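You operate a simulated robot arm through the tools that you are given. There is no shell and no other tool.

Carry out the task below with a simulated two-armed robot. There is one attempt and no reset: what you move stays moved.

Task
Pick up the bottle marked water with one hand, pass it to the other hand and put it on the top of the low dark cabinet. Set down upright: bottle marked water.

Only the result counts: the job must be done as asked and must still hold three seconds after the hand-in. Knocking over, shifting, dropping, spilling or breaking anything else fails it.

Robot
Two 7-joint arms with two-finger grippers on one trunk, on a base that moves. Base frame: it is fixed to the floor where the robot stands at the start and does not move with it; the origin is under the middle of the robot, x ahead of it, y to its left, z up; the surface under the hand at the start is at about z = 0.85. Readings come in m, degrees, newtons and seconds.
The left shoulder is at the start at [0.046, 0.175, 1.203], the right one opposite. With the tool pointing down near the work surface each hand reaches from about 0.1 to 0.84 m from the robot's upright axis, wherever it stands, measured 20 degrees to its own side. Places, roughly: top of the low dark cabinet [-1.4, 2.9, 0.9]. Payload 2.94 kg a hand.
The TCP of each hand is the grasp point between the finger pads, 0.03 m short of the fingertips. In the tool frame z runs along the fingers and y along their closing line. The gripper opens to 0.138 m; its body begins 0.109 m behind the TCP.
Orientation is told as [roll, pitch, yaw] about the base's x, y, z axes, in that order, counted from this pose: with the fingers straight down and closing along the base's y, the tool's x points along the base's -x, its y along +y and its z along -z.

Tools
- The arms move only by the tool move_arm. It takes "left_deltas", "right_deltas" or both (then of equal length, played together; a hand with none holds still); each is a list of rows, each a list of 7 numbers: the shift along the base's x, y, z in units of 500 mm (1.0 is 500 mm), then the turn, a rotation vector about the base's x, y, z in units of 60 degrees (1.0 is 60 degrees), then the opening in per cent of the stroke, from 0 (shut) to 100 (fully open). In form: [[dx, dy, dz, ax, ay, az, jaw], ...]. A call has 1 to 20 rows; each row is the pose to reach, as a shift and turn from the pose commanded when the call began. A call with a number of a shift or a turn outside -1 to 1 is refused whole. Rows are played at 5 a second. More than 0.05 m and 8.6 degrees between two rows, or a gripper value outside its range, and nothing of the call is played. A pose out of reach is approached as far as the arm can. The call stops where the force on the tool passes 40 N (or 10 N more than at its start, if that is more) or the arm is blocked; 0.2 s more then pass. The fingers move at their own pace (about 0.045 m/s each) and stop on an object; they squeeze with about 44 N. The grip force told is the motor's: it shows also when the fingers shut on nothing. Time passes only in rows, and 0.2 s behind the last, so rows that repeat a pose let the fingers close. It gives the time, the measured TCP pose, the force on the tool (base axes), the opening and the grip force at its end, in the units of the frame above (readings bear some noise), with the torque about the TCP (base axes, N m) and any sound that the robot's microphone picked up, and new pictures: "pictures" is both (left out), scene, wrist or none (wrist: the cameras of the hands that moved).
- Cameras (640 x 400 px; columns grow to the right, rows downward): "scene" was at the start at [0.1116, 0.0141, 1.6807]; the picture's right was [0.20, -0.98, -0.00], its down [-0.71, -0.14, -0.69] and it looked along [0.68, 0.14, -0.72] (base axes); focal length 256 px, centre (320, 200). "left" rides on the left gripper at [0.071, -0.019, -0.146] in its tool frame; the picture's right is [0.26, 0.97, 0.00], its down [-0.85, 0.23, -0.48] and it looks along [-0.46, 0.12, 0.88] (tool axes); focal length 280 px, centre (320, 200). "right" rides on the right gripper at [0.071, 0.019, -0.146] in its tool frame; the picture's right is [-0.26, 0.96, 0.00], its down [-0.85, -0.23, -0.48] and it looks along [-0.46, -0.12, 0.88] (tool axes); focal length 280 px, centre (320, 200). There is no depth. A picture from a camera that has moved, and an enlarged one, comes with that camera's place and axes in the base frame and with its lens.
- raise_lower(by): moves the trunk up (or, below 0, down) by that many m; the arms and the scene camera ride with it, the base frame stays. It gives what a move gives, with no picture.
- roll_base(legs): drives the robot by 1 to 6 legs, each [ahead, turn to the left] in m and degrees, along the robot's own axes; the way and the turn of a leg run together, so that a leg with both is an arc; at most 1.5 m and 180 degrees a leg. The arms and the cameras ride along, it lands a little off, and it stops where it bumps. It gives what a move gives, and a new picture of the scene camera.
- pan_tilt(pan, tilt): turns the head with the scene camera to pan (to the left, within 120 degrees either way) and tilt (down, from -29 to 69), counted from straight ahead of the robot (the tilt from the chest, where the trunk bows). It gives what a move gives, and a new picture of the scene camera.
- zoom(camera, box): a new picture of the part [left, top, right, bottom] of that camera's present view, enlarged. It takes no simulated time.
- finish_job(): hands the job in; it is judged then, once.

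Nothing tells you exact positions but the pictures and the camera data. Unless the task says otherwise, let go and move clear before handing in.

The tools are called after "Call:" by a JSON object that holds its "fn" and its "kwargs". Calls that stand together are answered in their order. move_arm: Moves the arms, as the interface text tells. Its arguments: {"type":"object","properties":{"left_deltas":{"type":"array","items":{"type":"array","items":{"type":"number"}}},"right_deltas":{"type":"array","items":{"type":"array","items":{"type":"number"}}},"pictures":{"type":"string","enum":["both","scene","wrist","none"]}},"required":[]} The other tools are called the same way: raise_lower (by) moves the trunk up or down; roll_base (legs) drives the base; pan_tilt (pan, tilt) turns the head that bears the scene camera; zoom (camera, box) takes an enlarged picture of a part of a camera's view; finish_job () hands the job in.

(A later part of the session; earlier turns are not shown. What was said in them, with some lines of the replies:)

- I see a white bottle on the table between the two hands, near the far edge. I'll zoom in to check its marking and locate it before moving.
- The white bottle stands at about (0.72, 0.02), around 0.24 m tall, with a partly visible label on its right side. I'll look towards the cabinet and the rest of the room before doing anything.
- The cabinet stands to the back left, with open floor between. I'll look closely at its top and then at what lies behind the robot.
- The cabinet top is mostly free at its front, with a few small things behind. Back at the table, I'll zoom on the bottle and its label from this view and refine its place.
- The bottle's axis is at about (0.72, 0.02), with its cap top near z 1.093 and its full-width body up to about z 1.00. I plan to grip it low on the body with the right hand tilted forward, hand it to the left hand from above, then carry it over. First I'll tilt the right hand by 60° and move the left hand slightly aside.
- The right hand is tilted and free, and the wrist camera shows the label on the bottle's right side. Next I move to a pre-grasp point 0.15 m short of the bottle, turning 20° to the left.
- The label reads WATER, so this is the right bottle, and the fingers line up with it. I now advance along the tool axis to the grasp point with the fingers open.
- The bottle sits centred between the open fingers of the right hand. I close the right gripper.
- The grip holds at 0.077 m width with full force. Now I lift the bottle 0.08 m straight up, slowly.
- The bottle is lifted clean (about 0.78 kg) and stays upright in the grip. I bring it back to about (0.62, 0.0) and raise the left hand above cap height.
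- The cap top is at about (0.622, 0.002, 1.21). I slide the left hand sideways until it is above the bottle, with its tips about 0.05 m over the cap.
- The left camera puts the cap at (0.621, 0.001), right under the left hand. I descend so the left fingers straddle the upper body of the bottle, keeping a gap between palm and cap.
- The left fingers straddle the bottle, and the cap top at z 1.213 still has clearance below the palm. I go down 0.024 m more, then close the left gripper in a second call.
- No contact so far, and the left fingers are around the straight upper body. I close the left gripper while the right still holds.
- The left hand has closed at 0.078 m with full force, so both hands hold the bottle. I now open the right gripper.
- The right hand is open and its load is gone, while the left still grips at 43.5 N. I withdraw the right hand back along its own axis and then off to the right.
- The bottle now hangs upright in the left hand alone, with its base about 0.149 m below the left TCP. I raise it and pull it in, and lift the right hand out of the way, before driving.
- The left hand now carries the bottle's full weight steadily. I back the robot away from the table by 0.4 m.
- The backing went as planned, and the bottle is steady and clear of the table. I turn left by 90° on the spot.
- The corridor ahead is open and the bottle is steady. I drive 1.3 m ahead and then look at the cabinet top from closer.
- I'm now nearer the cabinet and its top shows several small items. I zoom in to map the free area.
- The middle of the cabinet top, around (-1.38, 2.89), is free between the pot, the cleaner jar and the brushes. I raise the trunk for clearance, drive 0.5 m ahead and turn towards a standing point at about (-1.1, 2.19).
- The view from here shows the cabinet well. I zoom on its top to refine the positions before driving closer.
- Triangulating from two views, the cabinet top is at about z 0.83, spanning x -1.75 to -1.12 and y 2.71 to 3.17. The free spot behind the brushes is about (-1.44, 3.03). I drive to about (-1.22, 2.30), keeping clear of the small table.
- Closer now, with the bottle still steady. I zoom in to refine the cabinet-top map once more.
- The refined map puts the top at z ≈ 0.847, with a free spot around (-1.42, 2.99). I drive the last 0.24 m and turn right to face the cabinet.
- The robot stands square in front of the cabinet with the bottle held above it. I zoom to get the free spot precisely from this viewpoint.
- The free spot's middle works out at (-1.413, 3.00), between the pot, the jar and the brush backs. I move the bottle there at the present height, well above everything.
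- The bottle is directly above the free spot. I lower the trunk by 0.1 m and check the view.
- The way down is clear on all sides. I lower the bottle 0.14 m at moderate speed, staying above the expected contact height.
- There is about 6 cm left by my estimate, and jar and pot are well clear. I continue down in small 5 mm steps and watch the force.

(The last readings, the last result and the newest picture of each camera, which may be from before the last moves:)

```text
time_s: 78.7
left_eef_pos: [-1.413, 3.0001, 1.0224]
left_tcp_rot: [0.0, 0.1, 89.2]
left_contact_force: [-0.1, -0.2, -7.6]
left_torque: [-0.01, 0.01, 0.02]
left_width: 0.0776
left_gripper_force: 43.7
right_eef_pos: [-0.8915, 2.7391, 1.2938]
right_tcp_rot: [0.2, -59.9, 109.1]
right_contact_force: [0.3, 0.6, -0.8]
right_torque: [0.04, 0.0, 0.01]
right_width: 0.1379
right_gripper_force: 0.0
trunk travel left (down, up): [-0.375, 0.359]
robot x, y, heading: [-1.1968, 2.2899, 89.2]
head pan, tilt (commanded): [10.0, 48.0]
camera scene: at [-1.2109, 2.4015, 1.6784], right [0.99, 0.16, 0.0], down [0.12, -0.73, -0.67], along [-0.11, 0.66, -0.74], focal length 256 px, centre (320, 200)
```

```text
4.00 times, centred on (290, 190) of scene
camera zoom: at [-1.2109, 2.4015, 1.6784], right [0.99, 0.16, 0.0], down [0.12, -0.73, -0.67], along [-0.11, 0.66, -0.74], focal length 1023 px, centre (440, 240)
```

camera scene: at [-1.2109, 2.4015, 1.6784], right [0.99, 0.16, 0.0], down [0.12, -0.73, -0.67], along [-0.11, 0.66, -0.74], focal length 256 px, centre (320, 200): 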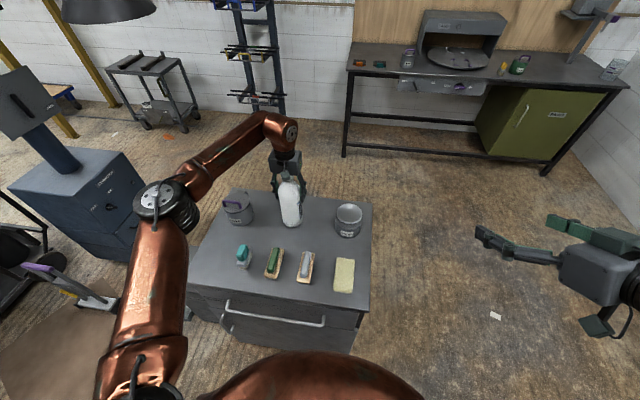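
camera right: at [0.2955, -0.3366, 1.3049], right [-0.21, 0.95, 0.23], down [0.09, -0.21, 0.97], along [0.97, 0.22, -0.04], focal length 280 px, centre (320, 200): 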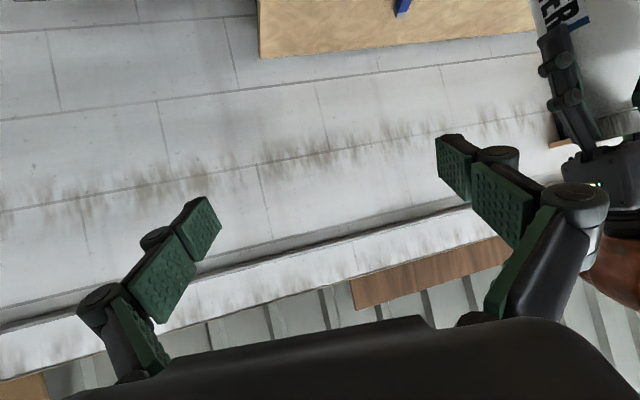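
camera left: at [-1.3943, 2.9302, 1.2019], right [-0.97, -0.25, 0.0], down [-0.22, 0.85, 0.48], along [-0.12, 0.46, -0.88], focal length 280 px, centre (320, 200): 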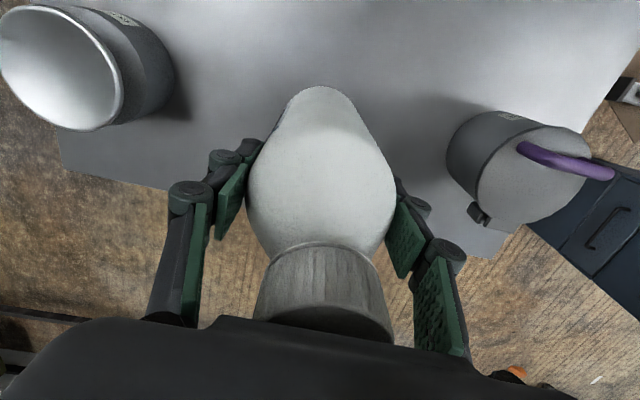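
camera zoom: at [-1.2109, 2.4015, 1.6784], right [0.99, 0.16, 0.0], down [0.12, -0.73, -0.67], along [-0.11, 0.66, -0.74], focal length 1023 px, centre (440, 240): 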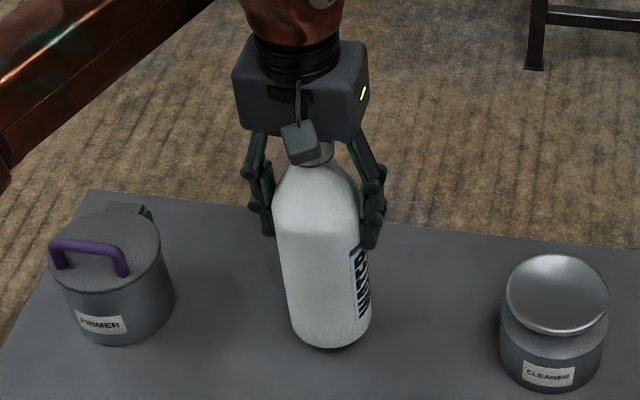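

No contact yet, and the base appears about 2–3 cm above the top. I go down another 16 mm in 4 mm steps.

Call:
{"fn": "move_arm", "kwargs": {"left_deltas": [[0, 0, -0.008, 0, 0, 0, 0], [0, 0, -0.016, 0, 0, 0, 0], [0, 0, -0.024, 0, 0, 0, 0], [0, 0, -0.032, 0, 0, 0, 0], [0, 0, -0.032, 0, 0, 0, 0]], "pictures": "none"}}

Call:
{"fn": "zoom", "kwargs": {"camera": "scene", "box": [240, 140, 340, 240]}}

```text
time_s: 79.9
left_eef_pos: [-1.4136, 2.999, 1.0107]
left_tcp_rot: [-0.1, -0.3, 89.4]
left_contact_force: [-4.9, 2.6, 18.1]
left_torque: [-0.48, 0.8, -0.15]
left_width: 0.0779
left_gripper_force: 44.1
right_eef_pos: [-0.891, 2.7369, 1.2944]
right_tcp_rot: [0.0, -60.0, 109.1]
right_contact_force: [0.4, 0.7, -0.6]
right_torque: [-0.01, -0.05, -0.02]
right_width: 0.1377
right_gripper_force: 0.1
trunk travel left (down, up): [-0.375, 0.359]
robot x, y, heading: [-1.1956, 2.2917, 89.3]
head pan, tilt (commanded): [10.0, 48.0]
```

```text
4.00 times, centred on (290, 190) of scene
camera zoom: at [-1.2107, 2.3988, 1.6789], right [0.99, 0.16, 0.0], down [0.12, -0.73, -0.67], along [-0.11, 0.66, -0.74], focal length 1023 px, centre (440, 240)
```

zoom: 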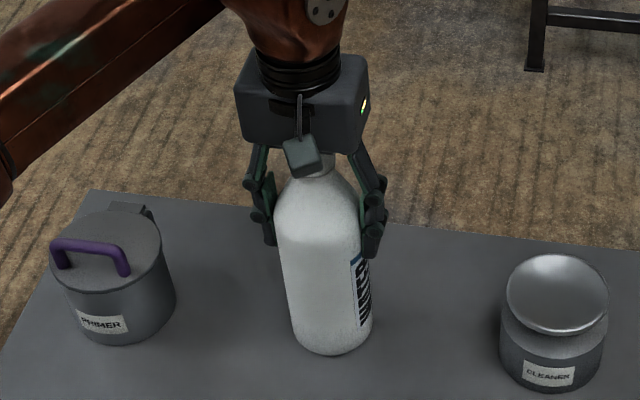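

Contact: the force flipped to +18 N, so the bottle rests on the cabinet top at TCP z ≈ 1.01. I ease off the press by about 4 mm before letting go.

Call:
{"fn": "move_arm", "kwargs": {"left_deltas": [[0, 0, 0.003, 0, 0, 0, 0], [0, 0, 0.006, 0, 0, 0, 0], [0, 0, 0.007, 0, 0, 0, 0], [0, 0, 0.007, 0, 0, 0, 0]], "pictures": "none"}}

```text
time_s: 80.9
left_eef_pos: [-1.4126, 2.9996, 1.0091]
left_tcp_rot: [0.0, 0.0, 89.2]
left_contact_force: [-2.6, 4.9, 9.1]
left_torque: [0.84, -0.11, 0.26]
left_width: 0.0776
left_gripper_force: 44.2
right_eef_pos: [-0.8908, 2.7386, 1.2946]
right_tcp_rot: [0.1, -60.0, 109.1]
right_contact_force: [0.1, 1.0, 0.1]
right_torque: [-0.01, -0.01, 0.01]
right_width: 0.1379
right_gripper_force: 0.0
trunk travel left (down, up): [-0.375, 0.359]
robot x, y, heading: [-1.1963, 2.291, 88.9]
head pan, tilt (commanded): [10.0, 48.0]
```

The press is down to about 9 N net. I ease off another 2 mm so the bottle settles on its own weight.

Call:
{"fn": "move_arm", "kwargs": {"left_deltas": [[0, 0, 0.002, 0, 0, 0, 0], [0, 0, 0.004, 0, 0, 0, 0], [0, 0, 0.004, 0, 0, 0, 0], [0, 0, 0.004, 0, 0, 0, 0]], "pictures": "wrist"}}

Call:
{"fn": "zoom", "kwargs": {"camera": "scene", "box": [240, 140, 340, 240]}}

```text
time_s: 81.9
left_eef_pos: [-1.4133, 2.9994, 1.011]
left_tcp_rot: [0.1, 0.1, 89.2]
left_contact_force: [-0.6, -0.3, -8.3]
left_torque: [-0.01, 0.02, -0.02]
left_width: 0.0778
left_gripper_force: 44.2
right_eef_pos: [-0.893, 2.7376, 1.2929]
right_tcp_rot: [0.1, -59.9, 109.1]
right_contact_force: [-0.6, 0.4, -1.0]
right_torque: [-0.01, -0.04, -0.02]
right_width: 0.1378
right_gripper_force: 0.0
trunk travel left (down, up): [-0.375, 0.359]
robot x, y, heading: [-1.2, 2.2862, 89.5]
head pan, tilt (commanded): [10.0, 48.0]
camera left: at [-1.3944, 2.9292, 1.157], right [-0.97, -0.25, 0.0], down [-0.22, 0.85, 0.47], along [-0.12, 0.46, -0.88], focal length 280 px, centre (320, 200)
```

left: 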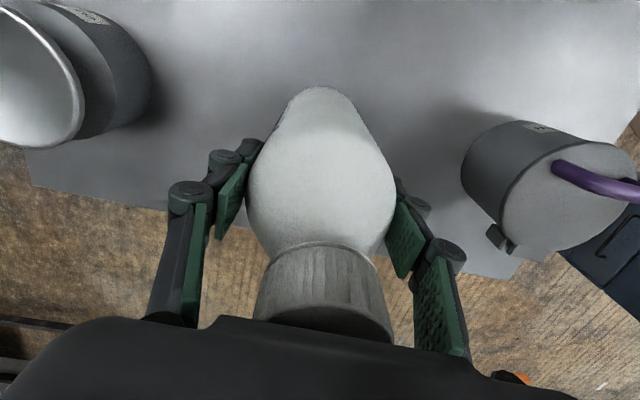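

```text
4.00 times, centred on (290, 190) of scene
camera zoom: at [-1.2109, 2.4015, 1.6783], right [0.99, 0.16, 0.0], down [0.12, -0.73, -0.67], along [-0.11, 0.66, -0.74], focal length 1023 px, centre (440, 240)
```

zoom: 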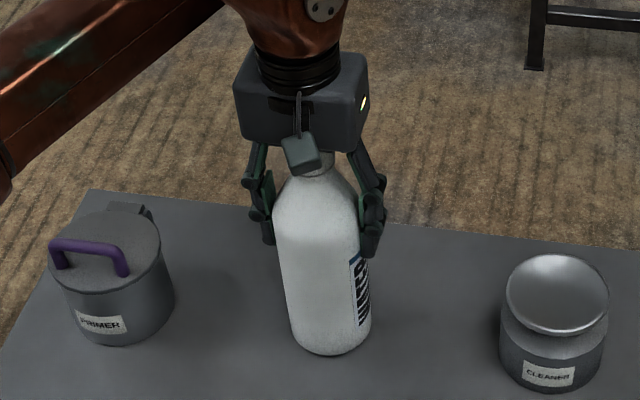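

It now hangs freely again with the base about 1 mm above the top. I lower it 1 mm for a light touch.

Call:
{"fn": "move_arm", "kwargs": {"left_deltas": [[0, 0, -0.001, 0, 0, 0, 0], [0, 0, -0.002, 0, 0, 0, 0], [0, 0, -0.002, 0, 0, 0, 0]], "pictures": "none"}}

```text
time_s: 82.7
left_eef_pos: [-1.4126, 2.9997, 1.0107]
left_tcp_rot: [0.0, 0.1, 89.2]
left_contact_force: [-0.4, -0.2, -7.2]
left_torque: [0.02, 0.04, -0.03]
left_width: 0.0776
left_gripper_force: 44.1
right_eef_pos: [-0.8911, 2.7396, 1.2931]
right_tcp_rot: [0.0, -60.0, 109.1]
right_contact_force: [0.2, -0.5, 0.7]
right_torque: [0.03, 0.02, -0.02]
right_width: 0.138
right_gripper_force: 0.1
trunk travel left (down, up): [-0.375, 0.359]
robot x, y, heading: [-1.1986, 2.2879, 89.3]
head pan, tilt (commanded): [10.0, 48.0]
```

Still only the weight shows, so I lower another 1 mm.

Call:
{"fn": "move_arm", "kwargs": {"left_deltas": [[0, 0, -0.001, 0, 0, 0, 0], [0, 0, -0.002, 0, 0, 0, 0], [0, 0, -0.002, 0, 0, 0, 0]], "pictures": "none"}}

```text
time_s: 83.5
left_eef_pos: [-1.4132, 3.0002, 1.0103]
left_tcp_rot: [0.0, 0.1, 89.2]
left_contact_force: [-0.7, 0.5, -8.3]
left_torque: [-0.02, 0.03, 0.01]
left_width: 0.0773
left_gripper_force: 44.1
right_eef_pos: [-0.8916, 2.7387, 1.2932]
right_tcp_rot: [0.1, -59.9, 109.1]
right_contact_force: [0.9, 0.0, -0.2]
right_torque: [-0.02, 0.02, 0.01]
right_width: 0.138
right_gripper_force: 0.0
trunk travel left (down, up): [-0.375, 0.359]
robot x, y, heading: [-1.1975, 2.2869, 89.6]
head pan, tilt (commanded): [10.0, 48.0]
```

The reading still shows only the bottle's weight; the grip has some slack. I lower another 1.5 mm.

Call:
{"fn": "move_arm", "kwargs": {"left_deltas": [[0, 0, -0.001, 0, 0, 0, 0], [0, 0, -0.003, 0, 0, 0, 0], [0, 0, -0.003, 0, 0, 0, 0]], "pictures": "none"}}

```text
time_s: 84.3
left_eef_pos: [-1.4137, 3.0002, 1.0092]
left_tcp_rot: [-0.1, -0.1, 89.3]
left_contact_force: [-1.2, 0.2, 2.7]
left_torque: [-0.19, -0.04, -0.04]
left_width: 0.0773
left_gripper_force: 44.4
right_eef_pos: [-0.891, 2.7384, 1.294]
right_tcp_rot: [0.0, -60.0, 109.1]
right_contact_force: [0.2, 0.5, -0.3]
right_torque: [-0.03, 0.01, 0.03]
right_width: 0.1379
right_gripper_force: 0.1
trunk travel left (down, up): [-0.375, 0.359]
robot x, y, heading: [-1.1973, 2.2893, 89.4]
head pan, tilt (commanded): [10.0, 48.0]
```

Light contact now: +2.7 N net, so the bottle stands on the cabinet with almost no press. I open the left fingers gradually.

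Call:
{"fn": "move_arm", "kwargs": {"left_deltas": [[0, 0, 0, 0, 0, 0, 58], [0, 0, 0, 0, 0, 0, 62], [0, 0, 0, 0, 0, 0, 68], [0, 0, 0, 0, 0, 0, 75], [0, 0, 0, 0, 0, 0, 85], [0, 0, 0, 0, 0, 0, 95], [0, 0, 0, 0, 0, 0, 95], [0, 0, 0, 0, 0, 0, 95]], "pictures": "both"}}

Call:
{"fn": "zoom", "kwargs": {"camera": "scene", "box": [240, 140, 340, 240]}}

```text
time_s: 86.1
left_eef_pos: [-1.4122, 3.0002, 1.0093]
left_tcp_rot: [0.0, 0.0, 89.2]
left_contact_force: [0.4, -0.9, 1.1]
left_torque: [0.0, -0.02, -0.01]
left_width: 0.131
left_gripper_force: 0.1
right_eef_pos: [-0.8918, 2.7382, 1.2937]
right_tcp_rot: [0.0, -60.0, 109.1]
right_contact_force: [0.2, -1.2, 0.6]
right_torque: [0.0, 0.0, 0.02]
right_width: 0.1377
right_gripper_force: 0.0
trunk travel left (down, up): [-0.375, 0.359]
robot x, y, heading: [-1.1973, 2.291, 89.2]
head pan, tilt (commanded): [10.0, 48.0]
camera scene: at [-1.2107, 2.4007, 1.6785], right [0.99, 0.16, 0.0], down [0.12, -0.73, -0.67], along [-0.11, 0.66, -0.74], focal length 256 px, centre (320, 200)
camera left: at [-1.3941, 2.9288, 1.1543], right [-0.97, -0.25, 0.0], down [-0.22, 0.85, 0.48], along [-0.12, 0.46, -0.88], focal length 280 px, centre (320, 200)
```

scene: 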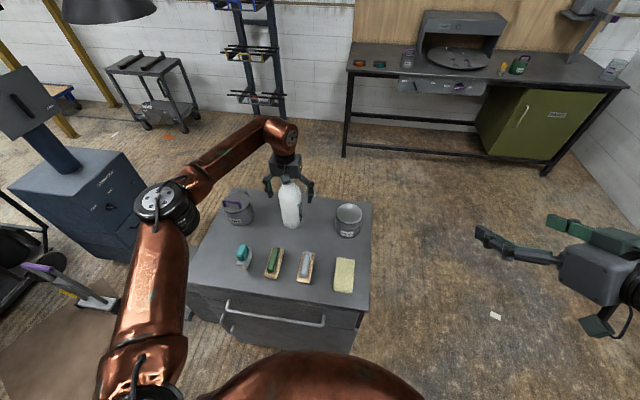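
left: 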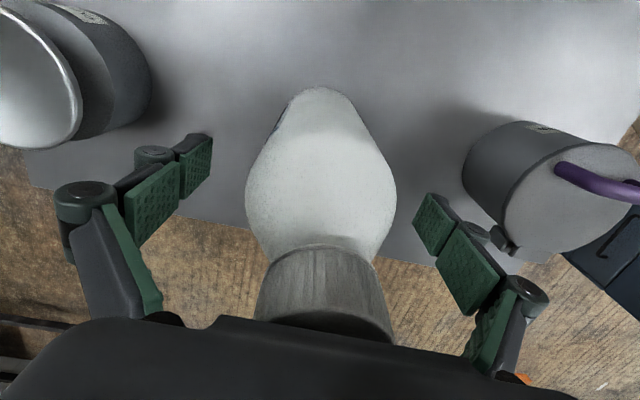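

```text
4.00 times, centred on (290, 190) of scene
camera zoom: at [-1.2107, 2.4007, 1.6785], right [0.99, 0.16, 0.0], down [0.12, -0.73, -0.67], along [-0.11, 0.66, -0.74], focal length 1023 px, centre (440, 240)
```

zoom: 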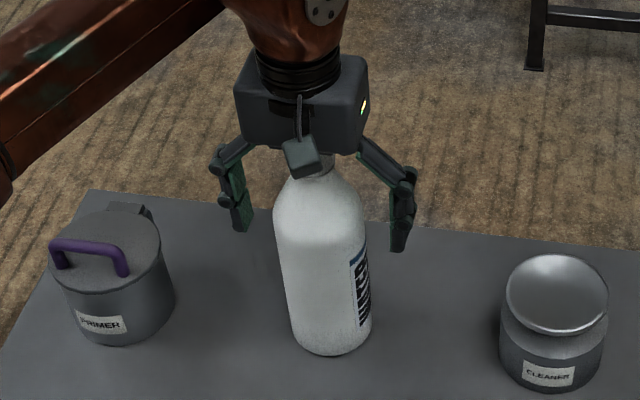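

The bottle stands upright on its own with both fingers clear of it. I raise the left hand straight up past the cap, then draw it back towards the robot.

Call:
{"fn": "move_arm", "kwargs": {"left_deltas": [[0, 0, 0.03, 0, 0, 0, 95], [0, 0, 0.08, 0, 0, 0, 95], [0, 0, 0.14, 0, 0, 0, 95], [0, 0, 0.2, 0, 0, 0, 95], [0, 0, 0.26, 0, 0, 0, 95], [0, 0, 0.33, 0, 0, 0, 95], [0, 0, 0.4, 0, 0, 0, 95], [0, 0, 0.46, 0, 0, 0, 95], [0, 0, 0.5, 0, 0, 0, 95], [0, -0.06, 0.5, 0, 0, 0, 95], [0, -0.13, 0.5, 0, 0, 0, 95], [0, -0.2, 0.5, 0, 0, 0, 95], [0, -0.27, 0.5, 0, 0, 0, 95], [0, -0.34, 0.5, 0, 0, 0, 95], [0, -0.4, 0.5, 0, 0, 0, 95], [0, -0.4, 0.5, 0, 0, 0, 95]], "pictures": "both"}}

Call:
{"fn": "zoom", "kwargs": {"camera": "scene", "box": [190, 140, 390, 310]}}

```text
time_s: 89.5
left_eef_pos: [-1.4126, 2.7995, 1.2588]
left_tcp_rot: [0.1, 0.0, 89.2]
left_contact_force: [0.4, -0.3, -0.3]
left_torque: [-0.03, 0.05, 0.01]
left_width: 0.1311
left_gripper_force: 0.0
right_eef_pos: [-0.8909, 2.7384, 1.2929]
right_tcp_rot: [0.1, -59.8, 109.0]
right_contact_force: [0.7, -0.5, -0.3]
right_torque: [0.01, 0.02, 0.0]
right_width: 0.1377
right_gripper_force: 0.0
trunk travel left (down, up): [-0.375, 0.359]
robot x, y, heading: [-1.1984, 2.2879, 89.0]
head pan, tilt (commanded): [10.0, 48.0]
camera scene: at [-1.2102, 2.4015, 1.6784], right [0.99, 0.16, 0.0], down [0.12, -0.73, -0.67], along [-0.11, 0.66, -0.74], focal length 256 px, centre (320, 200)
camera left: at [-1.3939, 2.7292, 1.4044], right [-0.97, -0.25, 0.0], down [-0.22, 0.85, 0.47], along [-0.12, 0.46, -0.88], focal length 280 px, centre (320, 200)
```

scene: 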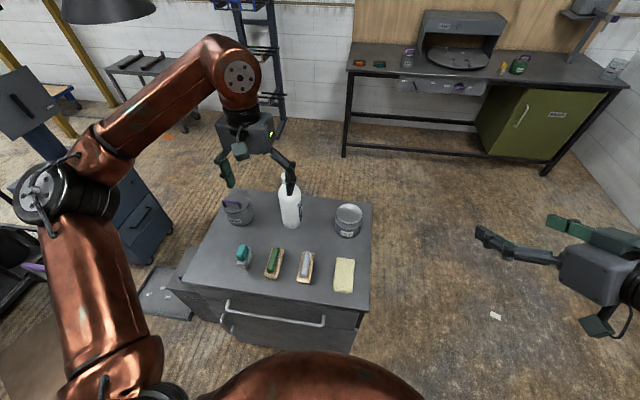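
left: 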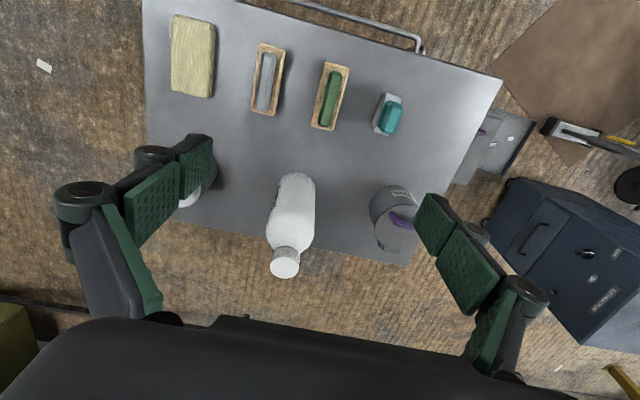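

```text
2.35 times, centred on (290, 225) of scene
camera zoom: at [-1.2102, 2.4015, 1.6784], right [0.99, 0.16, 0.0], down [0.12, -0.73, -0.67], along [-0.11, 0.66, -0.74], focal length 602 px, centre (391, 141)
```

zoom: 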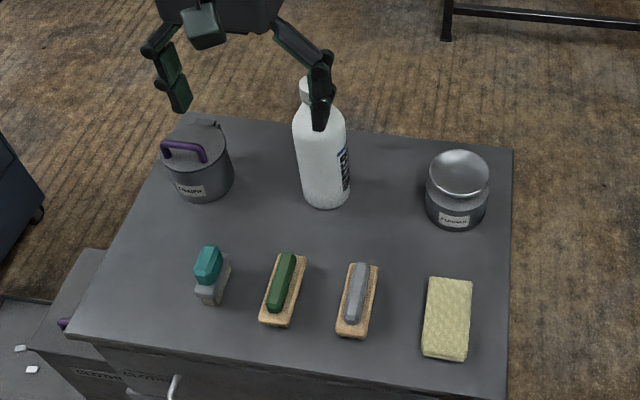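

The water bottle stands upright on the cabinet top, clear of the pot, jar, brushes and sponge, none of which moved. Both hands are empty and away, so I hand the job in.

Call:
{"fn": "finish_job", "kwargs": {}}

```text
The job is handed in.
```

The bottle marked water now stands upright on top of the low dark cabinet, in the free space behind the brushes, between the primer pot and the cleaner jar. The right hand picked it up from the table and passed it to the left hand, which set it down and let go.

In the last pictures the bottle stood on its own, and nothing on the cabinet looked shifted. I did not go back to check the original table, but I saw no contact with anything there. Both hands were empty and clear when I handed the job in. I have not been told the judged result.
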